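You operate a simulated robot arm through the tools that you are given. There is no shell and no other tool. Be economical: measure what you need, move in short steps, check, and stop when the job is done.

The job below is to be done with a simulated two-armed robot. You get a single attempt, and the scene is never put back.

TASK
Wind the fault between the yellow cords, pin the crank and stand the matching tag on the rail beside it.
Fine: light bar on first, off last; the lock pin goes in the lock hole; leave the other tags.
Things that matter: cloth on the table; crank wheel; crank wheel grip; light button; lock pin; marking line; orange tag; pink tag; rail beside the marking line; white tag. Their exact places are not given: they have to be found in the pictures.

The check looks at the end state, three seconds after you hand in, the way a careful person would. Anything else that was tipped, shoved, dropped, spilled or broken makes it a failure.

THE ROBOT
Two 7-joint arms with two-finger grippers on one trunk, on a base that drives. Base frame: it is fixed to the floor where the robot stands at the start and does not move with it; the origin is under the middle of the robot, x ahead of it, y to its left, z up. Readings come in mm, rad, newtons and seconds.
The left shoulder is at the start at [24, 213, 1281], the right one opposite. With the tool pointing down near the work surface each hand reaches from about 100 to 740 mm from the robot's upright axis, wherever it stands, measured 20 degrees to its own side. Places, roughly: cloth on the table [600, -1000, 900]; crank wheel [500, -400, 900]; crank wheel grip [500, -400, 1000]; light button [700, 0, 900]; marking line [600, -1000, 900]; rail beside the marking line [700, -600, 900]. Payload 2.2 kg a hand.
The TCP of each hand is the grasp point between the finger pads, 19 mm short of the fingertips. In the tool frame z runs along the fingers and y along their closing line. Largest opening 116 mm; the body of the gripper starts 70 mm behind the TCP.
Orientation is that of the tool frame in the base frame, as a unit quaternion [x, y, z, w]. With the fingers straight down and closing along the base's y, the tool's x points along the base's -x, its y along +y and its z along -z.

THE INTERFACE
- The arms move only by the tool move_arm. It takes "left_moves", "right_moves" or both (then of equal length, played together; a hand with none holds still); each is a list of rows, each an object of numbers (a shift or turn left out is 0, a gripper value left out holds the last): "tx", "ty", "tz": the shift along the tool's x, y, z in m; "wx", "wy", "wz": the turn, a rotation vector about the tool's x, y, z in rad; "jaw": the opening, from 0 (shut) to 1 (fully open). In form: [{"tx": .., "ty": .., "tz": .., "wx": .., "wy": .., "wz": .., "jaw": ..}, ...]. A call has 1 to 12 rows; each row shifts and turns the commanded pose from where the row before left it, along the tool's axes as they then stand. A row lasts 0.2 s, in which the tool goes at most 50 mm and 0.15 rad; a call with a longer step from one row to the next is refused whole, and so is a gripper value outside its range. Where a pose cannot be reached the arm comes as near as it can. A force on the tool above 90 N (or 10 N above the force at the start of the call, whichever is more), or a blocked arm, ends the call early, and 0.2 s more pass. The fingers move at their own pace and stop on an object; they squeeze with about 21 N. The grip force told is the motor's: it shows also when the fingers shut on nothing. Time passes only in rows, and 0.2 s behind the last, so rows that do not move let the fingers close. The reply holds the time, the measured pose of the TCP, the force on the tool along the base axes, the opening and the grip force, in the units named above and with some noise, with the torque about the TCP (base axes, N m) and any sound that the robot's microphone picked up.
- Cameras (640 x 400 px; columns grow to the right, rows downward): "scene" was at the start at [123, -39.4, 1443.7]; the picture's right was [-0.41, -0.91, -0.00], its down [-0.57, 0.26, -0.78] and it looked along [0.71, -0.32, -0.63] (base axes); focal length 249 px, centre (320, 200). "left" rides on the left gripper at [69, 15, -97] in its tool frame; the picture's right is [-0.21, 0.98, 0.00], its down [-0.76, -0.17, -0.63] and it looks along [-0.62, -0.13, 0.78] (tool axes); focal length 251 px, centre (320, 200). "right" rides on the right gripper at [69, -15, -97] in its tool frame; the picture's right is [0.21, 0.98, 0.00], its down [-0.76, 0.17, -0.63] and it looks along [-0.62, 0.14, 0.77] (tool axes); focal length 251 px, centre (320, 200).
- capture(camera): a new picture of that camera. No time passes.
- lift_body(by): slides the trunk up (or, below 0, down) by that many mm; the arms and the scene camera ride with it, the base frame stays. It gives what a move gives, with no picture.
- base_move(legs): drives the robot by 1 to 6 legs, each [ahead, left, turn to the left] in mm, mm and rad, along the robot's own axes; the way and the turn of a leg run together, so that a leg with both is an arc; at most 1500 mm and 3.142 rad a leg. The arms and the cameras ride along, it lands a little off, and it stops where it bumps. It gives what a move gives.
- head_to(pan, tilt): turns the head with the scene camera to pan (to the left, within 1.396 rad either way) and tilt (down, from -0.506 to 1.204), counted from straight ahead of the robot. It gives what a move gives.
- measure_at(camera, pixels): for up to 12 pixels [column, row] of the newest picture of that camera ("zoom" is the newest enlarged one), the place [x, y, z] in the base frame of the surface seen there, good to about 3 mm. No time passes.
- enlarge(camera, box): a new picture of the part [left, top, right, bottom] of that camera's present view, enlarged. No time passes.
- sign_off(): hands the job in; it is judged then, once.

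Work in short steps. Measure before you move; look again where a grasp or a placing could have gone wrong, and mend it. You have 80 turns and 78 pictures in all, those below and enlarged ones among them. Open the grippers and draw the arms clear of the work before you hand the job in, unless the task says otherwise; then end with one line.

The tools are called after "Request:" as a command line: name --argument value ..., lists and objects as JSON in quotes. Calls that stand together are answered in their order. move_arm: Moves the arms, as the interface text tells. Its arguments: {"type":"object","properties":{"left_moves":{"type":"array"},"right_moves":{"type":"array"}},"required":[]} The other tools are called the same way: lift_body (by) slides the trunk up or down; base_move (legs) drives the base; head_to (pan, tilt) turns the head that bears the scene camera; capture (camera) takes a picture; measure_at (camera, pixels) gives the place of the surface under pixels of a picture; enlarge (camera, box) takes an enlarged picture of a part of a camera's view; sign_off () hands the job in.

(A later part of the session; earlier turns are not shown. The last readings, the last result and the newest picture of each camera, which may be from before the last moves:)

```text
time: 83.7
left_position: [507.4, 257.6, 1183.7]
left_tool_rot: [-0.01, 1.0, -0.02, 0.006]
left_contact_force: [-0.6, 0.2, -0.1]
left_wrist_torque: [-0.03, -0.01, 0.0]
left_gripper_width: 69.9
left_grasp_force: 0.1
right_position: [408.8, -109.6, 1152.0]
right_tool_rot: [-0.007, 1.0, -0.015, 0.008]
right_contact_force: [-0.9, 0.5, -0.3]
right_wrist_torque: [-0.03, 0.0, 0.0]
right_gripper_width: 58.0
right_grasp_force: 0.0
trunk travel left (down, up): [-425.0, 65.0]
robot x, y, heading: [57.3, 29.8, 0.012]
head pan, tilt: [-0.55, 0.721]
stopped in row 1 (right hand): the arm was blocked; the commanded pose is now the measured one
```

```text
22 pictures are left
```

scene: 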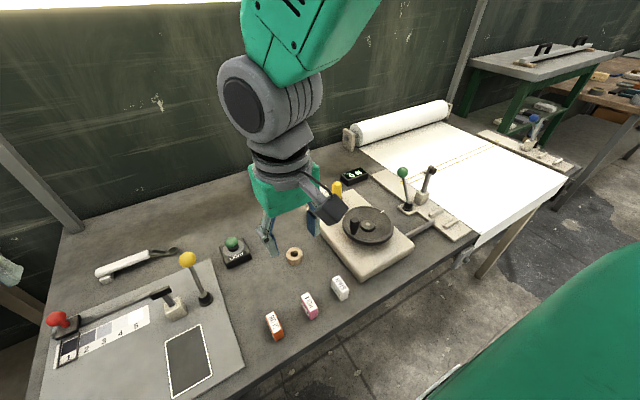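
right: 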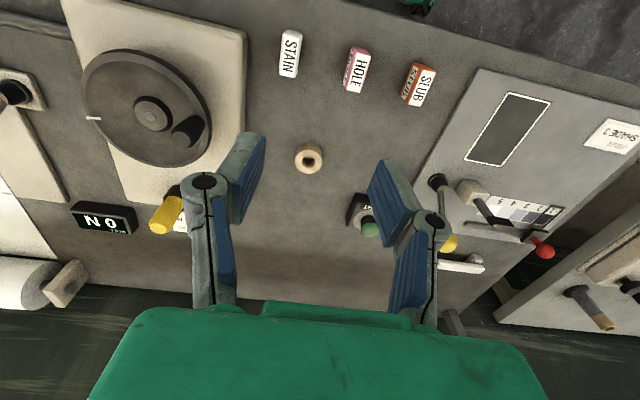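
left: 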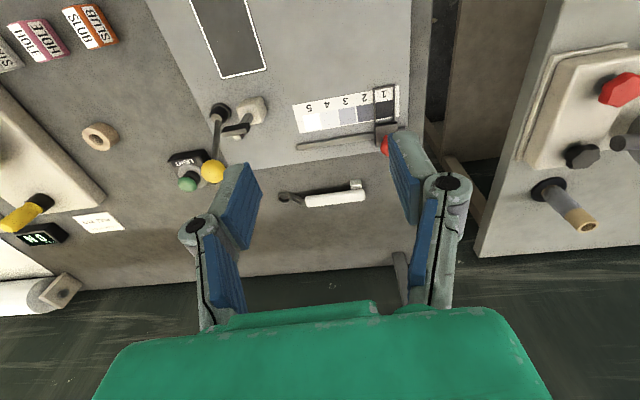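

Nothing outside touches; the right elbow likely presses on the trunk. I move the right hand forward and out to its own side.

Request:
move_arm --right_moves '[{"tx": -0.02, "ty": -0.02}, {"tx": -0.03, "ty": -0.03}, {"tx": -0.03, "ty": -0.03}, {"tx": -0.03, "ty": -0.03}, {"ty": -0.03}, {"ty": -0.03}, {}, {}, {}]'

Request:
move_arm --right_moves '[{}, {}, {}, {}]'

Request:
move_arm --right_moves '[{}, {}, {}, {}, {}]'

```text
time: 85.9
left_position: [503.1, 264.1, 1184.5]
left_tool_rot: [-0.011, 1.0, -0.02, 0.007]
left_contact_force: [0.1, 0.6, 0.5]
left_wrist_torque: [0.02, 0.01, -0.02]
left_gripper_width: 69.8
left_grasp_force: 0.0
right_position: [521.2, -269.3, 1161.3]
right_tool_rot: [-0.01, 1.0, -0.014, 0.01]
right_contact_force: [0.0, 0.8, 0.1]
right_wrist_torque: [0.03, 0.03, 0.02]
right_gripper_width: 58.1
right_grasp_force: 0.1
trunk travel left (down, up): [-425.0, 65.0]
robot x, y, heading: [56.1, 36.3, 0.006]
head pan, tilt: [-0.55, 0.721]
stopped in row 9 (right hand): the arm was blocked; the commanded pose is now the measured one
```

```text
time: 86.9
left_position: [505.3, 251.1, 1186.4]
left_tool_rot: [-0.011, 1.0, -0.016, 0.007]
left_contact_force: [0.1, -0.7, -0.2]
left_wrist_torque: [0.03, 0.04, 0.02]
left_gripper_width: 69.4
left_grasp_force: 0.1
right_position: [521.6, -282.7, 1158.0]
right_tool_rot: [-0.009, 1.0, -0.01, 0.01]
right_contact_force: [0.2, -0.4, -0.1]
right_wrist_torque: [0.05, 0.0, -0.02]
right_gripper_width: 57.6
right_grasp_force: 0.2
trunk travel left (down, up): [-425.0, 65.0]
robot x, y, heading: [59.1, 37.2, 0.013]
head pan, tilt: [-0.55, 0.721]
```

```text
time: 88.1
left_position: [505.1, 242.3, 1189.0]
left_tool_rot: [-0.01, 1.0, -0.013, 0.007]
left_contact_force: [0.8, 0.2, -0.3]
left_wrist_torque: [0.09, -0.04, -0.02]
left_gripper_width: 69.9
left_grasp_force: 0.0
right_position: [521.4, -289.2, 1155.4]
right_tool_rot: [-0.009, 1.0, -0.007, 0.009]
right_contact_force: [0.0, 0.8, 1.0]
right_wrist_torque: [0.08, -0.01, 0.0]
right_gripper_width: 57.7
right_grasp_force: 0.1
trunk travel left (down, up): [-425.0, 65.0]
robot x, y, heading: [56.4, 32.9, 0.011]
head pan, tilt: [-0.55, 0.721]
```

Calmer now. To give the right arm more room I back the base 100 mm, then let it settle.

Request:
base_move --legs '[[-100, 0, -0.01]]'

Request:
move_arm --right_moves '[{}, {}, {}, {}, {}, {}, {}, {}]'

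Request:
move_arm --right_moves '[{}, {}, {}]'

```text
time: 89.2
left_position: [408.7, 273.8, 1183.1]
left_tool_rot: [-0.009, 1.0, -0.025, 0.006]
left_contact_force: [0.1, 0.8, 0.5]
left_wrist_torque: [-0.08, 0.02, -0.02]
left_gripper_width: 69.5
left_grasp_force: 0.1
right_position: [421.4, -259.0, 1162.7]
right_tool_rot: [-0.007, 1.0, -0.02, 0.009]
right_contact_force: [-0.2, 0.7, -0.5]
right_wrist_torque: [-0.07, 0.04, -0.01]
right_gripper_width: 57.9
right_grasp_force: 0.1
trunk travel left (down, up): [-425.0, 65.0]
robot x, y, heading: [-39.4, 37.4, -0.004]
head pan, tilt: [-0.55, 0.721]
```

```text
time: 91.0
left_position: [403.2, 275.1, 1182.7]
left_tool_rot: [-0.01, 1.0, -0.027, 0.008]
left_contact_force: [-0.7, 0.0, 0.1]
left_wrist_torque: [0.0, -0.04, -0.04]
left_gripper_width: 69.6
left_grasp_force: 0.1
right_position: [417.1, -256.7, 1165.4]
right_tool_rot: [-0.008, 1.0, -0.021, 0.012]
right_contact_force: [-0.5, 0.5, 0.0]
right_wrist_torque: [-0.01, 0.0, 0.0]
right_gripper_width: 58.2
right_grasp_force: 0.1
trunk travel left (down, up): [-425.0, 65.0]
robot x, y, heading: [-37.2, 43.6, -0.003]
head pan, tilt: [-0.55, 0.721]
```

```text
time: 91.8
left_position: [402.5, 259.1, 1186.3]
left_tool_rot: [-0.008, 1.0, -0.021, 0.008]
left_contact_force: [-0.9, -0.5, -0.7]
left_wrist_torque: [0.04, 0.01, -0.02]
left_gripper_width: 69.5
left_grasp_force: 0.0
right_position: [416.3, -273.0, 1161.0]
right_tool_rot: [-0.006, 1.0, -0.013, 0.011]
right_contact_force: [-0.2, 0.0, -0.2]
right_wrist_torque: [0.01, 0.01, -0.06]
right_gripper_width: 57.9
right_grasp_force: 0.1
trunk travel left (down, up): [-425.0, 65.0]
robot x, y, heading: [-39.1, 39.1, -0.007]
head pan, tilt: [-0.55, 0.721]
```

Still swaying; I wait longer.

Request:
move_arm --right_moves '[{}, {}, {}, {}, {}, {}, {}, {}, {}, {}, {}, {}]'

Request:
move_arm --right_moves '[{}]'

Request:
move_arm --right_moves '[{}]'

Request:
move_arm --right_moves '[{}]'

```text
time: 94.4
left_position: [403.7, 245.1, 1189.5]
left_tool_rot: [-0.006, 1.0, -0.015, 0.01]
left_contact_force: [-0.7, -1.2, 0.1]
left_wrist_torque: [0.11, 0.02, 0.0]
left_gripper_width: 69.7
left_grasp_force: 0.0
right_position: [416.1, -288.7, 1158.0]
right_tool_rot: [-0.006, 1.0, -0.009, 0.011]
right_contact_force: [-1.0, -0.9, 0.1]
right_wrist_torque: [0.13, 0.0, -0.01]
right_gripper_width: 58.0
right_grasp_force: 0.1
trunk travel left (down, up): [-425.0, 65.0]
robot x, y, heading: [-40.0, 32.3, -0.003]
head pan, tilt: [-0.55, 0.721]
```

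```text
time: 94.8
left_position: [403.4, 289.5, 1182.7]
left_tool_rot: [-0.009, 0.999, -0.031, 0.009]
left_contact_force: [-0.6, 0.4, 0.5]
left_wrist_torque: [-0.09, 0.01, 0.01]
left_gripper_width: 69.6
left_grasp_force: 0.1
right_position: [416.5, -244.7, 1168.3]
right_tool_rot: [-0.007, 1.0, -0.025, 0.012]
right_contact_force: [-0.2, 1.0, -0.5]
right_wrist_torque: [-0.06, 0.02, 0.01]
right_gripper_width: 58.0
right_grasp_force: 0.0
trunk travel left (down, up): [-425.0, 65.0]
robot x, y, heading: [-34.7, 47.8, 0.005]
head pan, tilt: [-0.55, 0.721]
```

```text
time: 95.2
left_position: [403.9, 250.1, 1188.0]
left_tool_rot: [-0.007, 1.0, -0.016, 0.009]
left_contact_force: [0.7, -0.2, -0.5]
left_wrist_torque: [0.01, 0.03, 0.03]
left_gripper_width: 69.7
left_grasp_force: 0.0
right_position: [415.9, -282.3, 1160.1]
right_tool_rot: [-0.005, 1.0, -0.012, 0.01]
right_contact_force: [0.3, -0.8, 0.2]
right_wrist_torque: [0.02, -0.05, -0.03]
right_gripper_width: 58.3
right_grasp_force: 0.0
trunk travel left (down, up): [-425.0, 65.0]
robot x, y, heading: [-38.3, 37.6, -0.0]
head pan, tilt: [-0.55, 0.721]
```

```text
time: 95.6
left_position: [402.8, 279.6, 1183.4]
left_tool_rot: [-0.009, 1.0, -0.028, 0.008]
left_contact_force: [0.1, -0.3, -0.8]
left_wrist_torque: [-0.06, -0.03, -0.01]
left_gripper_width: 69.9
left_grasp_force: 0.1
right_position: [416.4, -253.0, 1165.9]
right_tool_rot: [-0.008, 1.0, -0.021, 0.012]
right_contact_force: [-0.5, 0.5, 0.1]
right_wrist_torque: [-0.02, 0.04, 0.0]
right_gripper_width: 57.8
right_grasp_force: 0.1
trunk travel left (down, up): [-425.0, 65.0]
robot x, y, heading: [-36.8, 41.7, 0.002]
head pan, tilt: [-0.55, 0.721]
```

The roll oscillation has a mean lean; I wait several seconds more to see whether it damps.

Request:
move_arm --right_moves '[{}, {}, {}, {}, {}, {}, {}, {}, {}, {}, {}, {}]'

Request:
move_arm --right_moves '[{}, {}, {}, {}, {}, {}, {}, {}, {}, {}, {}, {}]'

Request:
move_arm --right_moves '[{}]'

Request:
move_arm --right_moves '[{}]'

Request:
move_arm --right_moves '[{}]'

```text
time: 98.2
left_position: [402.8, 254.0, 1187.4]
left_tool_rot: [-0.008, 1.0, -0.018, 0.007]
left_contact_force: [1.1, -1.0, -0.3]
left_wrist_torque: [0.02, 0.01, 0.0]
left_gripper_width: 69.4
left_grasp_force: 0.1
right_position: [415.5, -278.2, 1160.0]
right_tool_rot: [-0.005, 1.0, -0.012, 0.01]
right_contact_force: [0.2, -0.3, 0.3]
right_wrist_torque: [0.04, -0.02, -0.01]
right_gripper_width: 58.0
right_grasp_force: 0.1
trunk travel left (down, up): [-425.0, 65.0]
robot x, y, heading: [-36.4, 35.8, -0.001]
head pan, tilt: [-0.55, 0.721]
```

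```text
time: 101.0
left_position: [400.1, 257.5, 1188.2]
left_tool_rot: [-0.006, 1.0, -0.021, 0.011]
left_contact_force: [1.0, 0.3, 0.7]
left_wrist_torque: [0.0, 0.01, 0.02]
left_gripper_width: 69.5
left_grasp_force: 0.2
right_position: [412.6, -275.7, 1163.6]
right_tool_rot: [-0.006, 1.0, -0.015, 0.012]
right_contact_force: [-0.3, 0.6, 1.3]
right_wrist_torque: [-0.01, -0.01, -0.02]
right_gripper_width: 58.1
right_grasp_force: 0.1
trunk travel left (down, up): [-425.0, 65.0]
robot x, y, heading: [-37.2, 31.0, -0.003]
head pan, tilt: [-0.55, 0.721]
stopped in row 12 (right hand): the arm was blocked; the commanded pose is now the measured one
```

```text
time: 101.4
left_position: [400.5, 272.5, 1184.1]
left_tool_rot: [-0.007, 1.0, -0.026, 0.008]
left_contact_force: [1.3, -0.5, 0.2]
left_wrist_torque: [-0.04, 0.0, -0.01]
left_gripper_width: 69.7
left_grasp_force: 0.0
right_position: [413.9, -259.2, 1166.5]
right_tool_rot: [-0.006, 1.0, -0.022, 0.011]
right_contact_force: [1.2, 0.4, 0.6]
right_wrist_torque: [-0.03, 0.03, 0.0]
right_gripper_width: 58.2
right_grasp_force: 0.0
trunk travel left (down, up): [-425.0, 65.0]
robot x, y, heading: [-39.4, 34.6, -0.002]
head pan, tilt: [-0.55, 0.721]
```

```text
time: 101.8
left_position: [400.4, 243.0, 1189.8]
left_tool_rot: [-0.005, 1.0, -0.016, 0.011]
left_contact_force: [-0.8, -0.5, 0.3]
left_wrist_torque: [0.06, 0.05, -0.02]
left_gripper_width: 69.5
left_grasp_force: 0.0
right_position: [412.5, -289.6, 1160.0]
right_tool_rot: [-0.003, 1.0, -0.011, 0.012]
right_contact_force: [0.4, -0.2, 0.0]
right_wrist_torque: [0.04, -0.01, 0.04]
right_gripper_width: 58.1
right_grasp_force: 0.0
trunk travel left (down, up): [-425.0, 65.0]
robot x, y, heading: [-39.6, 33.1, -0.0]
head pan, tilt: [-0.55, 0.721]
```

```text
time: 102.2
left_position: [400.3, 283.3, 1182.7]
left_tool_rot: [-0.008, 0.999, -0.03, 0.01]
left_contact_force: [-0.7, 1.2, -0.3]
left_wrist_torque: [-0.11, 0.0, -0.02]
left_gripper_width: 69.4
left_grasp_force: 0.1
right_position: [413.3, -249.6, 1169.1]
right_tool_rot: [-0.005, 1.0, -0.026, 0.012]
right_contact_force: [-0.8, 1.2, 0.1]
right_wrist_torque: [-0.06, -0.01, 0.0]
right_gripper_width: 57.8
right_grasp_force: 0.1
trunk travel left (down, up): [-425.0, 65.0]
robot x, y, heading: [-41.9, 38.8, 0.003]
head pan, tilt: [-0.55, 0.721]
```

The oscillation persists, so some part of an arm presses on the body. I look at the right upper arm with the head.

Request:
head_to --pan -1.2 --tilt 0.6

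Request:
capture --camera "scene"

Request:
head_to --pan 0.9 --tilt 0.6

Request:
capture --camera "scene"

```text
time: 103.3
left_position: [399.7, 274.8, 1184.4]
left_tool_rot: [-0.007, 1.0, -0.026, 0.01]
left_contact_force: [0.4, -0.5, -0.2]
left_wrist_torque: [-0.02, -0.01, 0.01]
left_gripper_width: 69.6
left_grasp_force: 0.0
right_position: [414.3, -259.0, 1167.0]
right_tool_rot: [-0.006, 1.0, -0.021, 0.013]
right_contact_force: [-1.1, 0.3, 0.1]
right_wrist_torque: [-0.04, 0.02, 0.03]
right_gripper_width: 57.9
right_grasp_force: 0.0
trunk travel left (down, up): [-425.0, 65.0]
robot x, y, heading: [-41.6, 34.9, -0.005]
head pan, tilt: [-1.201, 0.6]
```

```text
21 pictures are left
```

scene: 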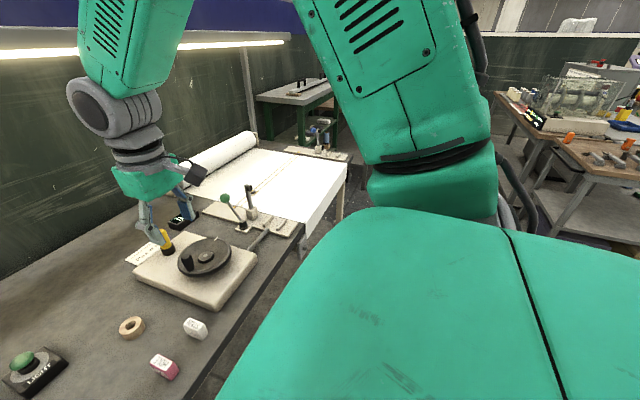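

```text
time: 105.3
left_position: [400.3, 251.5, 1188.5]
left_tool_rot: [-0.006, 1.0, -0.018, 0.011]
left_contact_force: [0.1, -0.5, 0.2]
left_wrist_torque: [0.0, 0.01, 0.02]
left_gripper_width: 69.4
left_grasp_force: 0.1
right_position: [413.3, -281.0, 1161.5]
right_tool_rot: [-0.004, 1.0, -0.013, 0.011]
right_contact_force: [-0.7, -0.2, 0.6]
right_wrist_torque: [0.05, 0.0, -0.03]
right_gripper_width: 58.1
right_grasp_force: 0.0
trunk travel left (down, up): [-425.0, 65.0]
robot x, y, heading: [-38.2, 30.4, 0.004]
head pan, tilt: [0.901, 0.6]
```

```text
20 pictures are left
```

scene: 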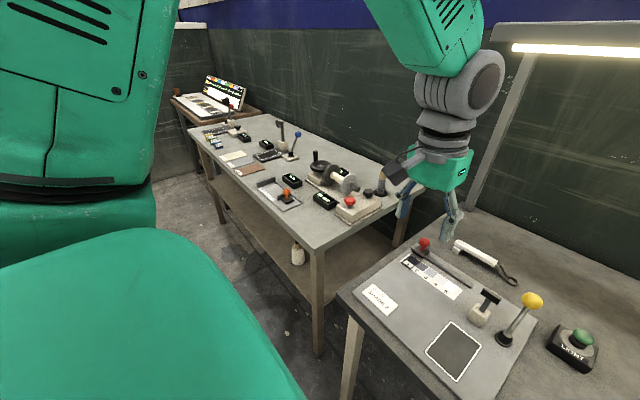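

No visible contact; the light bar is lit. I bring the left arm back toward its starting posture, since the lean began with it far out left, and see if the sway stops.

Request:
move_arm --left_moves '[{"ty": -0.01}, {"ty": -0.02}, {"ty": -0.02}, {"ty": -0.02}, {"ty": -0.02}, {"ty": -0.02}, {"ty": -0.02}, {"ty": -0.02}, {"ty": -0.01}, {}, {}, {}]'

Request:
head_to --pan -0.4 --tilt 0.75

Request:
move_arm --left_moves '[{}, {}, {}, {}, {}, {}, {}, {}]'

Request:
move_arm --left_moves '[{}]'

Request:
move_arm --left_moves '[{}]'

```text
time: 107.9
left_position: [402.9, 113.0, 1193.2]
left_tool_rot: [-0.007, 1.0, -0.027, 0.01]
left_contact_force: [-0.3, 1.1, 0.1]
left_wrist_torque: [-0.03, 0.03, 0.0]
left_gripper_width: 69.7
left_grasp_force: 0.0
right_position: [413.3, -260.0, 1167.2]
right_tool_rot: [-0.006, 1.0, -0.022, 0.013]
right_contact_force: [0.2, 0.8, 0.2]
right_wrist_torque: [-0.01, 0.04, -0.03]
right_gripper_width: 58.1
right_grasp_force: 0.0
trunk travel left (down, up): [-425.0, 65.0]
robot x, y, heading: [-38.2, 36.7, 0.001]
head pan, tilt: [0.901, 0.6]
```

```text
time: 109.3
left_position: [401.9, 104.6, 1193.3]
left_tool_rot: [-0.008, 1.0, -0.023, 0.009]
left_contact_force: [0.3, 0.9, 0.4]
left_wrist_torque: [0.01, 0.02, 0.01]
left_gripper_width: 69.7
left_grasp_force: 0.1
right_position: [413.6, -268.3, 1165.5]
right_tool_rot: [-0.005, 1.0, -0.018, 0.012]
right_contact_force: [-0.2, -0.7, -0.5]
right_wrist_torque: [0.02, -0.02, 0.0]
right_gripper_width: 57.8
right_grasp_force: 0.1
trunk travel left (down, up): [-425.0, 65.0]
robot x, y, heading: [-37.2, 36.2, -0.002]
head pan, tilt: [-0.4, 0.75]
```

```text
time: 111.1
left_position: [402.2, 99.3, 1193.0]
left_tool_rot: [-0.007, 1.0, -0.021, 0.01]
left_contact_force: [0.8, -0.2, 0.1]
left_wrist_torque: [-0.01, -0.04, -0.01]
left_gripper_width: 69.7
left_grasp_force: 0.1
right_position: [412.7, -272.8, 1162.6]
right_tool_rot: [-0.005, 1.0, -0.016, 0.012]
right_contact_force: [0.0, 0.5, -0.7]
right_wrist_torque: [0.02, -0.01, 0.01]
right_gripper_width: 58.2
right_grasp_force: 0.0
trunk travel left (down, up): [-425.0, 65.0]
robot x, y, heading: [-37.6, 33.5, -0.002]
head pan, tilt: [-0.4, 0.75]
```

```text
time: 111.5
left_position: [402.3, 114.1, 1193.0]
left_tool_rot: [-0.007, 1.0, -0.028, 0.01]
left_contact_force: [0.8, 0.4, -0.3]
left_wrist_torque: [-0.06, 0.01, 0.0]
left_gripper_width: 69.9
left_grasp_force: 0.0
right_position: [413.1, -260.5, 1167.9]
right_tool_rot: [-0.006, 1.0, -0.022, 0.013]
right_contact_force: [-0.9, 0.2, -0.4]
right_wrist_torque: [-0.05, 0.0, 0.01]
right_gripper_width: 57.8
right_grasp_force: 0.2
trunk travel left (down, up): [-425.0, 65.0]
robot x, y, heading: [-37.8, 36.9, 0.005]
head pan, tilt: [-0.4, 0.75]
```

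```text
time: 111.9
left_position: [402.9, 80.5, 1194.3]
left_tool_rot: [-0.005, 1.0, -0.015, 0.01]
left_contact_force: [0.2, -0.3, -0.2]
left_wrist_torque: [0.08, 0.02, 0.03]
left_gripper_width: 69.6
left_grasp_force: 0.0
right_position: [412.6, -291.3, 1159.7]
right_tool_rot: [-0.003, 1.0, -0.01, 0.013]
right_contact_force: [-0.9, -0.7, -0.8]
right_wrist_torque: [0.04, -0.02, 0.02]
right_gripper_width: 57.8
right_grasp_force: 0.1
trunk travel left (down, up): [-425.0, 65.0]
robot x, y, heading: [-36.8, 35.8, 0.001]
head pan, tilt: [-0.4, 0.75]
```

The sway remains; I now swing the right arm well out to its own side to free whatever it touches.

Request:
move_arm --right_moves '[{"ty": -0.02}, {"ty": -0.03}, {"ty": -0.03}, {"ty": -0.03}, {"ty": -0.03}, {"ty": -0.02, "tx": -0.02}, {"tx": -0.03}, {"tx": -0.03}, {}, {}, {}, {}]'

Request:
move_arm --right_moves '[{}, {}, {}, {}, {}, {}, {}, {}, {}, {}]'

Request:
move_arm --right_moves '[{}]'

Request:
move_arm --right_moves '[{}]'

```text
time: 114.7
left_position: [397.4, 83.0, 1194.1]
left_tool_rot: [-0.004, 1.0, -0.016, 0.012]
left_contact_force: [0.4, -0.6, -0.2]
left_wrist_torque: [0.01, -0.02, 0.04]
left_gripper_width: 69.6
left_grasp_force: 0.1
right_position: [490.1, -448.2, 1167.6]
right_tool_rot: [-0.002, 1.0, -0.012, 0.014]
right_contact_force: [0.5, 0.0, 0.3]
right_wrist_torque: [-0.01, -0.04, 0.0]
right_gripper_width: 58.2
right_grasp_force: 0.0
trunk travel left (down, up): [-425.0, 65.0]
robot x, y, heading: [-37.2, 28.3, -0.002]
head pan, tilt: [-0.4, 0.75]
stopped in row 12 (right hand): the arm was blocked; the commanded pose is now the measured one
```

```text
time: 116.9
left_position: [398.8, 114.2, 1193.4]
left_tool_rot: [-0.006, 1.0, -0.028, 0.012]
left_contact_force: [-0.5, 0.7, 0.2]
left_wrist_torque: [-0.09, 0.02, 0.05]
left_gripper_width: 69.7
left_grasp_force: 0.1
right_position: [489.8, -417.2, 1178.2]
right_tool_rot: [-0.004, 1.0, -0.024, 0.013]
right_contact_force: [0.7, 0.8, 0.2]
right_wrist_torque: [-0.08, -0.03, -0.04]
right_gripper_width: 57.8
right_grasp_force: 0.1
trunk travel left (down, up): [-425.0, 65.0]
robot x, y, heading: [-37.3, 30.7, 0.001]
head pan, tilt: [-0.4, 0.75]
```

```text
time: 117.5
left_position: [394.5, 87.4, 1197.7]
left_tool_rot: [-0.004, 1.0, -0.02, 0.015]
left_contact_force: [-0.1, 1.0, 0.2]
left_wrist_torque: [0.01, -0.01, 0.01]
left_gripper_width: 69.8
left_grasp_force: 0.0
right_position: [485.7, -444.2, 1173.7]
right_tool_rot: [-0.003, 1.0, -0.015, 0.014]
right_contact_force: [0.4, 0.0, -0.1]
right_wrist_torque: [-0.06, 0.06, 0.0]
right_gripper_width: 57.9
right_grasp_force: 0.1
trunk travel left (down, up): [-425.0, 65.0]
robot x, y, heading: [-39.0, 25.0, -0.005]
head pan, tilt: [-0.4, 0.75]
stopped in row 1 (right hand): the arm was blocked; the commanded pose is now the measured one
```

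```text
time: 117.9
left_position: [396.7, 96.7, 1194.5]
left_tool_rot: [-0.005, 1.0, -0.024, 0.013]
left_contact_force: [0.3, 0.0, 0.5]
left_wrist_torque: [0.0, 0.05, -0.04]
left_gripper_width: 69.8
left_grasp_force: 0.1
right_position: [487.5, -434.6, 1175.2]
right_tool_rot: [-0.003, 1.0, -0.02, 0.014]
right_contact_force: [0.0, 0.6, 1.2]
right_wrist_torque: [-0.03, 0.02, -0.01]
right_gripper_width: 58.2
right_grasp_force: 0.1
trunk travel left (down, up): [-425.0, 65.0]
robot x, y, heading: [-36.8, 26.0, -0.002]
head pan, tilt: [-0.4, 0.75]
```

The sway seems tied to the base not settling where it stopped. I drive 60 mm back to the right, lower the trunk 60 mm and check whether it calms.

Request:
base_move --legs '[[0, -60, 0]]'

Request:
lift_body --by -60

Request:
move_arm --left_moves '[{}, {}, {}, {}, {}, {}, {}, {}, {}, {}, {}, {}]'

Request:
move_arm --left_moves '[{}]'

Request:
move_arm --left_moves '[{}]'

Request:
move_arm --left_moves '[{}]'

```text
time: 118.9
left_position: [395.7, 54.0, 1195.4]
left_tool_rot: [-0.005, 0.999, -0.03, 0.014]
left_contact_force: [-0.3, 0.5, 0.7]
left_wrist_torque: [-0.06, 0.0, -0.03]
left_gripper_width: 69.6
left_grasp_force: 0.0
right_position: [486.0, -477.2, 1183.7]
right_tool_rot: [-0.004, 1.0, -0.025, 0.015]
right_contact_force: [0.7, 1.5, 0.2]
right_wrist_torque: [-0.08, 0.02, 0.02]
right_gripper_width: 58.1
right_grasp_force: 0.0
trunk travel left (down, up): [-425.0, 65.0]
robot x, y, heading: [-38.9, -30.8, -0.002]
head pan, tilt: [-0.4, 0.75]
```

```text
time: 119.9
left_position: [391.4, 76.5, 1135.6]
left_tool_rot: [-0.007, 0.999, -0.038, 0.015]
left_contact_force: [-0.4, 1.2, 0.4]
left_wrist_torque: [-0.08, 0.0, 0.0]
left_gripper_width: 69.7
left_grasp_force: 0.0
right_position: [484.3, -453.5, 1131.5]
right_tool_rot: [-0.006, 0.999, -0.033, 0.018]
right_contact_force: [0.5, 0.9, 0.4]
right_wrist_torque: [-0.08, 0.04, -0.03]
right_gripper_width: 58.1
right_grasp_force: 0.1
trunk travel left (down, up): [-365.0, 125.0]
robot x, y, heading: [-38.2, -23.0, 0.001]
head pan, tilt: [-0.4, 0.75]
```

```text
time: 122.5
left_position: [392.5, 70.5, 1135.1]
left_tool_rot: [-0.007, 0.999, -0.036, 0.014]
left_contact_force: [0.2, -0.1, 0.6]
left_wrist_torque: [-0.08, -0.02, 0.01]
left_gripper_width: 69.6
left_grasp_force: 0.0
right_position: [483.9, -461.2, 1128.5]
right_tool_rot: [-0.005, 0.999, -0.03, 0.017]
right_contact_force: [0.2, 0.8, 0.7]
right_wrist_torque: [-0.05, 0.02, -0.02]
right_gripper_width: 58.2
right_grasp_force: 0.1
trunk travel left (down, up): [-365.0, 125.0]
robot x, y, heading: [-41.1, -27.9, -0.001]
head pan, tilt: [-0.4, 0.75]
```

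```text
time: 122.9
left_position: [392.2, 37.1, 1136.1]
left_tool_rot: [-0.004, 1.0, -0.024, 0.016]
left_contact_force: [0.4, -0.8, 0.6]
left_wrist_torque: [0.07, 0.01, 0.03]
left_gripper_width: 69.9
left_grasp_force: 0.0
right_position: [482.6, -495.5, 1117.1]
right_tool_rot: [-0.003, 1.0, -0.018, 0.016]
right_contact_force: [0.0, 0.1, 0.0]
right_wrist_torque: [0.01, -0.02, 0.02]
right_gripper_width: 58.0
right_grasp_force: 0.1
trunk travel left (down, up): [-365.0, 125.0]
robot x, y, heading: [-37.6, -33.7, -0.005]
head pan, tilt: [-0.4, 0.75]
```

```text
time: 123.3
left_position: [391.7, 53.0, 1135.9]
left_tool_rot: [-0.005, 0.999, -0.029, 0.014]
left_contact_force: [0.3, -0.7, 0.3]
left_wrist_torque: [0.0, 0.0, 0.0]
left_gripper_width: 69.5
left_grasp_force: 0.0
right_position: [482.5, -479.8, 1122.0]
right_tool_rot: [-0.005, 1.0, -0.024, 0.016]
right_contact_force: [0.7, 0.2, -0.3]
right_wrist_torque: [-0.02, 0.0, -0.01]
right_gripper_width: 58.2
right_grasp_force: 0.1
trunk travel left (down, up): [-365.0, 125.0]
robot x, y, heading: [-38.5, -29.2, 0.001]
head pan, tilt: [-0.4, 0.75]
```

```text
time: 123.7
left_position: [391.1, 58.1, 1136.6]
left_tool_rot: [-0.006, 0.999, -0.031, 0.015]
left_contact_force: [0.2, 0.2, 1.4]
left_wrist_torque: [-0.04, 0.01, 0.0]
left_gripper_width: 69.8
left_grasp_force: 0.0
right_position: [483.8, -475.2, 1124.7]
right_tool_rot: [-0.004, 1.0, -0.026, 0.016]
right_contact_force: [0.3, 0.4, -0.3]
right_wrist_torque: [0.0, 0.01, -0.01]
right_gripper_width: 58.0
right_grasp_force: 0.1
trunk travel left (down, up): [-365.0, 125.0]
robot x, y, heading: [-38.7, -31.5, 0.003]
head pan, tilt: [-0.4, 0.75]
```

It is calming. I straighten the right hand and bring it gently above the pink tag (415,-131).

Request:
move_arm --right_moves '[{"ty": 0.01, "wx": -0.014, "wy": 0.008}, {"ty": 0.02, "wx": -0.014, "wy": 0.008}, {"ty": 0.03, "wx": -0.014, "wy": 0.008}, {"ty": 0.035, "tx": 0.008, "wx": -0.014, "wy": 0.008}, {"ty": 0.035, "tx": 0.01}, {"ty": 0.035, "tx": 0.01}, {"ty": 0.035, "tx": 0.01}, {"ty": 0.035, "tx": 0.01}, {"ty": 0.035, "tx": 0.01}, {"ty": 0.03, "tx": 0.01}, {"ty": 0.02}, {"ty": 0.01}]'

Request:
move_arm --right_moves '[{}, {}, {}, {}, {}, {}, {}, {}, {}, {}]'

Request:
move_arm --right_moves '[{}]'

Request:
move_arm --right_moves '[{}]'

Request:
capture --camera "right"

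```text
time: 126.3
left_position: [391.9, 74.6, 1134.4]
left_tool_rot: [-0.006, 0.999, -0.037, 0.014]
left_contact_force: [-0.4, 1.0, 0.7]
left_wrist_torque: [-0.09, -0.01, 0.01]
left_gripper_width: 69.6
left_grasp_force: 0.1
right_position: [411.5, -126.7, 1123.6]
right_tool_rot: [-0.005, 1.0, -0.004, 0.0]
right_contact_force: [0.4, 0.9, -0.7]
right_wrist_torque: [-0.03, -0.02, -0.01]
right_gripper_width: 58.1
right_grasp_force: 0.1
trunk travel left (down, up): [-365.0, 125.0]
robot x, y, heading: [-38.0, -27.4, -0.001]
head pan, tilt: [-0.4, 0.75]
```

```text
time: 128.7
left_position: [388.1, 69.4, 1135.9]
left_tool_rot: [-0.005, 0.999, -0.038, 0.016]
left_contact_force: [0.2, 0.8, 0.7]
left_wrist_torque: [-0.16, 0.0, -0.01]
left_gripper_width: 69.6
left_grasp_force: 0.1
right_position: [408.6, -134.5, 1125.6]
right_tool_rot: [-0.001, 1.0, -0.003, 0.002]
right_contact_force: [0.0, 0.5, -0.6]
right_wrist_torque: [-0.11, 0.0, -0.02]
right_gripper_width: 58.1
right_grasp_force: 0.0
trunk travel left (down, up): [-365.0, 125.0]
robot x, y, heading: [-40.7, -33.8, 0.004]
head pan, tilt: [-0.4, 0.75]
stopped in row 10 (right hand): the arm was blocked; the commanded pose is now the measured one
```

```text
time: 129.1
left_position: [391.4, 38.7, 1137.1]
left_tool_rot: [-0.003, 1.0, -0.027, 0.016]
left_contact_force: [0.0, -1.1, 0.0]
left_wrist_torque: [0.02, 0.01, 0.01]
left_gripper_width: 69.2
left_grasp_force: 0.0
right_position: [409.0, -161.5, 1123.6]
right_tool_rot: [-0.002, 1.0, 0.005, 0.001]
right_contact_force: [1.0, -0.2, 0.9]
right_wrist_torque: [0.02, -0.01, 0.02]
right_gripper_width: 58.0
right_grasp_force: 0.0
trunk travel left (down, up): [-365.0, 125.0]
robot x, y, heading: [-38.2, -44.3, -0.003]
head pan, tilt: [-0.4, 0.75]
```

```text
time: 129.5
left_position: [388.3, 49.2, 1136.5]
left_tool_rot: [-0.004, 0.999, -0.031, 0.015]
left_contact_force: [-0.1, 0.2, 0.0]
left_wrist_torque: [-0.06, 0.04, -0.02]
left_gripper_width: 69.4
left_grasp_force: 0.1
right_position: [409.4, -153.4, 1124.7]
right_tool_rot: [0.001, 1.0, 0.006, 0.0]
right_contact_force: [0.1, -0.5, 0.5]
right_wrist_torque: [0.03, 0.03, -0.01]
right_gripper_width: 58.1
right_grasp_force: 0.1
trunk travel left (down, up): [-365.0, 125.0]
robot x, y, heading: [-39.6, -34.5, -0.004]
head pan, tilt: [-0.4, 0.75]
```

```text
19 pictures are left
```

right: 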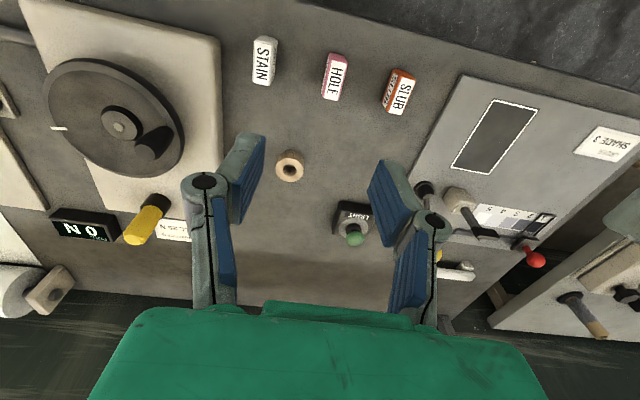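

I let it settle with only the left hand addressed, so that the right arm just holds its joints.

Request:
move_arm --left_moves '[{}, {}, {}, {}, {}, {}, {}, {}, {}, {}, {}, {}]'

Request:
move_arm --left_moves '[{}, {}, {}, {}, {}, {}, {}, {}, {}, {}, {}, {}]'

Request:
move_arm --left_moves '[{}]'

Request:
move_arm --left_moves '[{}]'

Request:
head_to --pan -0.4 --tilt 0.8

Request:
move_arm --left_moves '[{}, {}, {}]'

```text
time: 132.1
left_position: [390.5, 29.7, 1136.7]
left_tool_rot: [-0.003, 1.0, -0.024, 0.017]
left_contact_force: [0.7, -1.1, 0.6]
left_wrist_torque: [0.11, 0.01, 0.01]
left_gripper_width: 69.7
left_grasp_force: 0.1
right_position: [408.5, -170.6, 1121.6]
right_tool_rot: [-0.001, 1.0, 0.011, 0.0]
right_contact_force: [-1.3, 0.1, -0.7]
right_wrist_torque: [-0.04, -0.06, 0.01]
right_gripper_width: 57.9
right_grasp_force: 0.1
trunk travel left (down, up): [-365.0, 125.0]
robot x, y, heading: [-39.3, -37.4, 0.0]
head pan, tilt: [-0.4, 0.75]
```

```text
time: 134.9
left_position: [384.7, 60.5, 1136.1]
left_tool_rot: [-0.003, 0.999, -0.037, 0.018]
left_contact_force: [-0.7, 0.8, 0.1]
left_wrist_torque: [-0.06, 0.0, -0.01]
left_gripper_width: 69.5
left_grasp_force: 0.0
right_position: [407.9, -143.6, 1126.9]
right_tool_rot: [0.005, 1.0, 0.002, 0.001]
right_contact_force: [0.2, 0.1, -0.5]
right_wrist_torque: [-0.07, 0.03, 0.01]
right_gripper_width: 58.0
right_grasp_force: 0.0
trunk travel left (down, up): [-365.0, 125.0]
robot x, y, heading: [-37.8, -41.5, -0.001]
head pan, tilt: [-0.4, 0.75]
stopped in row 12 (left hand): the arm was blocked; the commanded pose is now the measured one
```

```text
time: 135.3
left_position: [387.0, 41.1, 1137.0]
left_tool_rot: [0.0, 0.999, -0.031, 0.018]
left_contact_force: [1.1, 0.8, -0.4]
left_wrist_torque: [0.04, -0.02, -0.01]
left_gripper_width: 69.4
left_grasp_force: 0.0
right_position: [406.0, -158.9, 1125.2]
right_tool_rot: [-0.001, 1.0, 0.0, 0.003]
right_contact_force: [-0.4, 0.9, -0.5]
right_wrist_torque: [0.02, -0.01, 0.0]
right_gripper_width: 57.9
right_grasp_force: 0.0
trunk travel left (down, up): [-365.0, 125.0]
robot x, y, heading: [-36.7, -43.6, -0.003]
head pan, tilt: [-0.4, 0.75]
```

```text
time: 135.7
left_position: [386.0, 42.3, 1138.0]
left_tool_rot: [-0.002, 0.999, -0.03, 0.017]
left_contact_force: [-0.7, -0.7, -0.3]
left_wrist_torque: [0.0, -0.02, 0.02]
left_gripper_width: 69.2
left_grasp_force: 0.0
right_position: [408.0, -160.1, 1125.4]
right_tool_rot: [0.005, 1.0, 0.009, 0.0]
right_contact_force: [-0.6, 0.6, -0.1]
right_wrist_torque: [0.0, 0.02, -0.02]
right_gripper_width: 58.2
right_grasp_force: 0.1
trunk travel left (down, up): [-365.0, 125.0]
robot x, y, heading: [-36.4, -41.5, -0.001]
head pan, tilt: [-0.4, 0.75]
```

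```text
time: 136.3
left_position: [386.6, 20.6, 1138.4]
left_tool_rot: [0.0, 1.0, -0.021, 0.018]
left_contact_force: [0.1, -0.5, -0.6]
left_wrist_torque: [0.06, -0.01, 0.01]
left_gripper_width: 69.7
left_grasp_force: 0.0
right_position: [405.9, -181.9, 1124.3]
right_tool_rot: [0.002, 1.0, 0.01, 0.002]
right_contact_force: [0.4, -0.2, 0.4]
right_wrist_torque: [0.11, 0.02, -0.02]
right_gripper_width: 58.1
right_grasp_force: 0.0
trunk travel left (down, up): [-365.0, 125.0]
robot x, y, heading: [-40.6, -46.7, 0.001]
head pan, tilt: [-0.4, 0.799]
```

```text
time: 137.1
left_position: [385.7, 34.4, 1137.6]
left_tool_rot: [-0.001, 0.999, -0.028, 0.018]
left_contact_force: [-0.6, 0.1, 0.1]
left_wrist_torque: [0.11, 0.04, 0.02]
left_gripper_width: 69.3
left_grasp_force: 0.1
right_position: [406.1, -164.9, 1124.7]
right_tool_rot: [-0.001, 1.0, 0.003, 0.003]
right_contact_force: [-0.1, -1.7, -0.8]
right_wrist_torque: [0.09, -0.01, 0.0]
right_gripper_width: 58.0
right_grasp_force: 0.0
trunk travel left (down, up): [-365.0, 125.0]
robot x, y, heading: [-37.7, -43.8, -0.009]
head pan, tilt: [-0.4, 0.799]
```

I test settling with no arm servoing at all, using small head moves to pass time.

Request:
head_to --pan -0.7 --tilt 0.8

Request:
head_to --pan -0.4 --tilt 0.8

Request:
head_to --pan -0.7 --tilt 0.8

Request:
head_to --pan -0.4 --tilt 0.8

Request:
head_to --pan -0.45 --tilt 0.8

Request:
head_to --pan -0.4 --tilt 0.8

Request:
head_to --pan -0.42 --tilt 0.8

Request:
head_to --pan -0.4 --tilt 0.8

```text
time: 137.9
left_position: [385.9, 56.6, 1135.5]
left_tool_rot: [-0.002, 0.999, -0.035, 0.017]
left_contact_force: [-0.9, 0.9, -0.3]
left_wrist_torque: [-0.03, -0.01, 0.02]
left_gripper_width: 69.6
left_grasp_force: 0.0
right_position: [405.8, -145.8, 1129.2]
right_tool_rot: [-0.002, 1.0, -0.003, 0.004]
right_contact_force: [0.7, -0.7, -0.2]
right_wrist_torque: [0.02, 0.03, 0.02]
right_gripper_width: 57.8
right_grasp_force: 0.0
trunk travel left (down, up): [-365.0, 125.0]
robot x, y, heading: [-38.5, -42.3, 0.001]
head pan, tilt: [-0.7, 0.799]
```

```text
time: 138.7
left_position: [386.4, 69.5, 1134.9]
left_tool_rot: [-0.003, 0.999, -0.04, 0.017]
left_contact_force: [0.2, 1.7, 0.7]
left_wrist_torque: [-0.09, 0.03, 0.03]
left_gripper_width: 69.7
left_grasp_force: 0.0
right_position: [406.2, -130.2, 1127.0]
right_tool_rot: [-0.002, 1.0, -0.007, 0.0]
right_contact_force: [-1.7, 0.6, -0.4]
right_wrist_torque: [-0.09, -0.16, 0.0]
right_gripper_width: 58.2
right_grasp_force: 0.0
trunk travel left (down, up): [-365.0, 125.0]
robot x, y, heading: [-38.7, -37.5, 0.001]
head pan, tilt: [-0.4, 0.799]
```

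```text
time: 139.5
left_position: [386.5, 71.2, 1136.5]
left_tool_rot: [-0.002, 0.999, -0.041, 0.017]
left_contact_force: [0.3, -0.4, 0.2]
left_wrist_torque: [0.03, 0.03, 0.0]
left_gripper_width: 69.6
left_grasp_force: 0.1
right_position: [407.0, -131.6, 1129.5]
right_tool_rot: [0.003, 1.0, -0.001, 0.003]
right_contact_force: [-0.9, 0.6, 0.2]
right_wrist_torque: [-0.08, -0.02, -0.01]
right_gripper_width: 58.1
right_grasp_force: 0.0
trunk travel left (down, up): [-365.0, 125.0]
robot x, y, heading: [-40.1, -37.8, -0.003]
head pan, tilt: [-0.7, 0.799]
```

```text
time: 140.3
left_position: [386.6, 63.8, 1134.5]
left_tool_rot: [-0.003, 0.999, -0.038, 0.017]
left_contact_force: [-0.3, 1.1, 0.3]
left_wrist_torque: [-0.06, 0.01, 0.04]
left_gripper_width: 69.2
left_grasp_force: 0.0
right_position: [407.4, -140.7, 1127.8]
right_tool_rot: [0.003, 1.0, 0.002, 0.0]
right_contact_force: [0.5, 0.0, -0.6]
right_wrist_torque: [-0.05, 0.02, 0.0]
right_gripper_width: 58.2
right_grasp_force: 0.0
trunk travel left (down, up): [-365.0, 125.0]
robot x, y, heading: [-38.9, -39.2, 0.001]
head pan, tilt: [-0.4, 0.799]
```

```text
time: 141.0
left_position: [387.2, 28.4, 1137.8]
left_tool_rot: [0.0, 0.999, -0.026, 0.019]
left_contact_force: [0.5, -0.6, 0.7]
left_wrist_torque: [0.08, 0.03, -0.02]
left_gripper_width: 69.6
left_grasp_force: 0.0
right_position: [406.6, -174.0, 1125.3]
right_tool_rot: [0.004, 1.0, 0.012, 0.001]
right_contact_force: [0.2, -0.5, -1.0]
right_wrist_torque: [0.07, -0.03, -0.01]
right_gripper_width: 57.9
right_grasp_force: 0.2
trunk travel left (down, up): [-365.0, 125.0]
robot x, y, heading: [-36.0, -44.7, 0.002]
head pan, tilt: [-0.45, 0.799]
```

```text
time: 141.6
left_position: [385.3, 43.8, 1136.8]
left_tool_rot: [-0.002, 0.999, -0.032, 0.018]
left_contact_force: [0.8, 0.6, 0.5]
left_wrist_torque: [0.01, 0.0, -0.01]
left_gripper_width: 69.6
left_grasp_force: 0.0
right_position: [404.7, -155.1, 1126.0]
right_tool_rot: [-0.003, 1.0, -0.002, 0.003]
right_contact_force: [0.6, -0.6, -0.7]
right_wrist_torque: [0.04, 0.0, -0.01]
right_gripper_width: 58.2
right_grasp_force: 0.1
trunk travel left (down, up): [-365.0, 125.0]
robot x, y, heading: [-38.6, -40.1, -0.001]
head pan, tilt: [-0.4, 0.799]
```

```text
time: 142.2
left_position: [387.2, 65.1, 1135.4]
left_tool_rot: [-0.002, 0.999, -0.039, 0.018]
left_contact_force: [0.2, 0.5, -0.8]
left_wrist_torque: [-0.05, -0.01, -0.01]
left_gripper_width: 69.7
left_grasp_force: 0.0
right_position: [407.0, -136.9, 1126.4]
right_tool_rot: [-0.002, 1.0, -0.005, 0.002]
right_contact_force: [0.6, 0.5, 0.0]
right_wrist_torque: [-0.05, -0.03, -0.01]
right_gripper_width: 58.1
right_grasp_force: 0.1
trunk travel left (down, up): [-365.0, 125.0]
robot x, y, heading: [-39.2, -41.1, 0.005]
head pan, tilt: [-0.421, 0.799]
```

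```text
time: 142.8
left_position: [386.5, 36.9, 1136.8]
left_tool_rot: [-0.001, 0.999, -0.028, 0.018]
left_contact_force: [0.1, -0.2, 0.6]
left_wrist_torque: [0.02, -0.03, -0.01]
left_gripper_width: 69.5
left_grasp_force: 0.1
right_position: [406.4, -165.4, 1125.0]
right_tool_rot: [0.0, 1.0, 0.007, 0.002]
right_contact_force: [-1.2, -0.8, -0.2]
right_wrist_torque: [0.08, 0.02, 0.02]
right_gripper_width: 58.0
right_grasp_force: 0.0
trunk travel left (down, up): [-365.0, 125.0]
robot x, y, heading: [-36.3, -46.4, -0.005]
head pan, tilt: [-0.4, 0.799]
```

The right wrist jitters on its own, so there is a contact inside the robot. I look up at both elbows.

Request:
head_to --pan -0.8 --tilt -0.2

Request:
capture --camera "scene"

Request:
head_to --pan 0.8 --tilt -0.2

Request:
capture --camera "scene"

```text
time: 144.1
left_position: [386.4, 63.8, 1137.3]
left_tool_rot: [-0.002, 0.999, -0.038, 0.017]
left_contact_force: [-0.6, 1.5, -0.5]
left_wrist_torque: [-0.11, 0.01, -0.02]
left_gripper_width: 69.5
left_grasp_force: 0.0
right_position: [405.9, -137.0, 1126.5]
right_tool_rot: [-0.001, 1.0, -0.005, 0.003]
right_contact_force: [-1.4, 1.0, -0.8]
right_wrist_torque: [-0.09, -0.04, 0.0]
right_gripper_width: 58.1
right_grasp_force: 0.1
trunk travel left (down, up): [-365.0, 125.0]
robot x, y, heading: [-42.4, -39.8, -0.002]
head pan, tilt: [-0.799, -0.201]
```

```text
18 pictures are left
```

scene: 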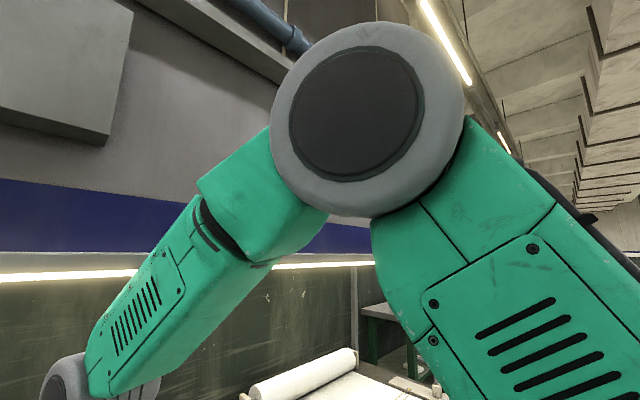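

```text
time: 145.8
left_position: [387.6, 58.9, 1136.9]
left_tool_rot: [-0.002, 0.999, -0.037, 0.017]
left_contact_force: [-0.4, 0.1, 0.1]
left_wrist_torque: [-0.05, 0.02, -0.04]
left_gripper_width: 69.9
left_grasp_force: 0.2
right_position: [405.9, -143.7, 1124.7]
right_tool_rot: [0.0, 1.0, -0.004, 0.003]
right_contact_force: [-0.3, 0.1, 0.6]
right_wrist_torque: [-0.01, -0.02, -0.02]
right_gripper_width: 58.3
right_grasp_force: 0.1
trunk travel left (down, up): [-365.0, 125.0]
robot x, y, heading: [-34.8, -39.7, -0.0]
head pan, tilt: [0.799, -0.201]
```

```text
17 pictures are left
```

scene: 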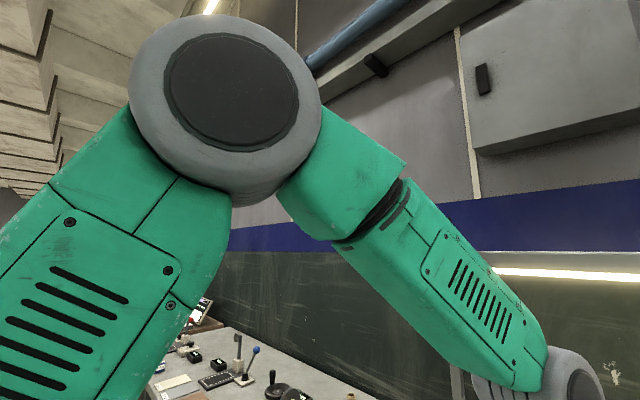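

No contact is visible. The pose where it stood calm was at (60,-330), and there the left hand has the tag on its own side; so I go back there, and use the left hand for the tag.

Request:
lift_body --by 60

Request:
move_arm --right_moves '[{"ty": -0.01}, {"ty": -0.02}, {"ty": -0.02}, {"ty": -0.02}, {"ty": -0.02}, {"ty": -0.02}, {"ty": -0.01}, {}]'

Request:
base_move --legs '[[98, -150, 0], [0, -140, 0]]'

Request:
head_to --pan 0.0 --tilt 0.85

Request:
move_arm --left_moves '[{}, {}, {}, {}, {}, {}, {}, {}, {}, {}, {}, {}]'

Request:
move_arm --left_moves '[{}]'

Request:
move_arm --left_moves '[{}]'

Request:
move_arm --left_moves '[{}]'

```text
time: 146.8
left_position: [387.5, 60.6, 1195.0]
left_tool_rot: [-0.002, 0.999, -0.037, 0.017]
left_contact_force: [0.9, 0.8, 0.3]
left_wrist_torque: [-0.04, -0.03, 0.02]
left_gripper_width: 69.6
left_grasp_force: 0.1
right_position: [406.6, -140.8, 1185.9]
right_tool_rot: [-0.001, 1.0, -0.004, 0.001]
right_contact_force: [-0.3, 0.2, -0.2]
right_wrist_torque: [-0.03, 0.01, 0.03]
right_gripper_width: 57.9
right_grasp_force: 0.0
trunk travel left (down, up): [-425.0, 65.0]
robot x, y, heading: [-44.1, -39.4, -0.007]
head pan, tilt: [0.799, -0.201]
```

```text
time: 148.6
left_position: [386.4, 56.5, 1196.2]
left_tool_rot: [-0.002, 0.999, -0.035, 0.018]
left_contact_force: [0.3, 0.2, 0.4]
left_wrist_torque: [0.03, -0.02, 0.0]
left_gripper_width: 69.4
left_grasp_force: 0.0
right_position: [407.5, -263.7, 1186.4]
right_tool_rot: [-0.001, 1.0, -0.003, 0.002]
right_contact_force: [0.0, 0.4, -0.3]
right_wrist_torque: [-0.02, -0.01, 0.01]
right_gripper_width: 58.0
right_grasp_force: 0.0
trunk travel left (down, up): [-425.0, 65.0]
robot x, y, heading: [-41.3, -44.6, 0.0]
head pan, tilt: [0.799, -0.201]
```

```text
time: 151.0
left_position: [491.2, -174.0, 1190.2]
left_tool_rot: [-0.002, 0.998, -0.057, 0.014]
left_contact_force: [0.7, 2.7, 1.2]
left_wrist_torque: [-0.23, 0.12, 0.03]
left_gripper_width: 69.7
left_grasp_force: 0.1
right_position: [510.6, -494.6, 1192.2]
right_tool_rot: [0.0, 1.0, -0.024, 0.001]
right_contact_force: [1.0, 2.6, 0.3]
right_wrist_torque: [-0.19, 0.07, 0.03]
right_gripper_width: 58.1
right_grasp_force: 0.0
trunk travel left (down, up): [-425.0, 65.0]
robot x, y, heading: [61.2, -314.4, -0.008]
head pan, tilt: [0.799, -0.201]
```

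```text
time: 152.3
left_position: [485.3, -284.8, 1200.0]
left_tool_rot: [0.002, 1.0, -0.013, 0.018]
left_contact_force: [0.3, -1.3, 0.4]
left_wrist_torque: [0.12, 0.03, 0.0]
left_gripper_width: 69.4
left_grasp_force: 0.0
right_position: [503.3, -606.0, 1175.9]
right_tool_rot: [0.003, 1.0, 0.021, 0.002]
right_contact_force: [0.1, -1.8, -0.5]
right_wrist_torque: [0.18, 0.0, -0.03]
right_gripper_width: 57.9
right_grasp_force: 0.1
trunk travel left (down, up): [-425.0, 65.0]
robot x, y, heading: [61.2, -321.7, -0.009]
head pan, tilt: [0.0, 0.85]
```

```text
time: 154.9
left_position: [483.8, -220.9, 1196.9]
left_tool_rot: [0.0, 0.999, -0.036, 0.015]
left_contact_force: [-1.3, 0.7, -0.3]
left_wrist_torque: [-0.03, -0.03, -0.02]
left_gripper_width: 69.3
left_grasp_force: 0.1
right_position: [500.9, -541.0, 1185.5]
right_tool_rot: [0.001, 1.0, -0.004, 0.001]
right_contact_force: [0.7, 0.7, -1.3]
right_wrist_torque: [-0.06, 0.05, 0.01]
right_gripper_width: 58.0
right_grasp_force: 0.1
trunk travel left (down, up): [-425.0, 65.0]
robot x, y, heading: [59.7, -313.1, -0.013]
head pan, tilt: [0.0, 0.85]
```

```text
time: 155.5
left_position: [472.2, -178.6, 1196.8]
left_tool_rot: [-0.007, 0.998, -0.055, 0.019]
left_contact_force: [-0.3, 1.3, 0.6]
left_wrist_torque: [-0.08, -0.03, 0.03]
left_gripper_width: 69.7
left_grasp_force: 0.1
right_position: [493.2, -497.6, 1197.5]
right_tool_rot: [-0.005, 1.0, -0.023, 0.006]
right_contact_force: [-0.4, 0.9, 0.1]
right_wrist_torque: [-0.14, -0.01, 0.0]
right_gripper_width: 58.0
right_grasp_force: 0.1
trunk travel left (down, up): [-425.0, 65.0]
robot x, y, heading: [55.2, -317.3, 0.001]
head pan, tilt: [0.0, 0.85]
stopped in row 1 (left hand): the arm was blocked; the commanded pose is now the measured one
```

```text
time: 155.9
left_position: [477.4, -239.6, 1199.0]
left_tool_rot: [-0.003, 0.999, -0.033, 0.018]
left_contact_force: [0.2, -0.9, -0.2]
left_wrist_torque: [0.03, 0.05, 0.01]
left_gripper_width: 69.9
left_grasp_force: 0.0
right_position: [498.9, -560.4, 1186.2]
right_tool_rot: [-0.001, 1.0, 0.0, 0.001]
right_contact_force: [0.7, -1.2, -0.5]
right_wrist_torque: [0.07, 0.02, -0.01]
right_gripper_width: 58.0
right_grasp_force: 0.0
trunk travel left (down, up): [-425.0, 65.0]
robot x, y, heading: [56.8, -330.3, -0.003]
head pan, tilt: [0.0, 0.85]
```

```text
time: 156.3
left_position: [472.7, -218.6, 1197.3]
left_tool_rot: [-0.004, 0.999, -0.038, 0.018]
left_contact_force: [-0.5, -0.5, -0.2]
left_wrist_torque: [0.09, -0.02, 0.01]
left_gripper_width: 69.4
left_grasp_force: 0.1
right_position: [493.9, -538.4, 1190.0]
right_tool_rot: [-0.003, 1.0, -0.005, 0.005]
right_contact_force: [-0.8, -0.7, 0.1]
right_wrist_torque: [0.04, -0.04, -0.03]
right_gripper_width: 58.2
right_grasp_force: 0.0
trunk travel left (down, up): [-425.0, 65.0]
robot x, y, heading: [53.4, -326.2, 0.004]
head pan, tilt: [0.0, 0.85]
```

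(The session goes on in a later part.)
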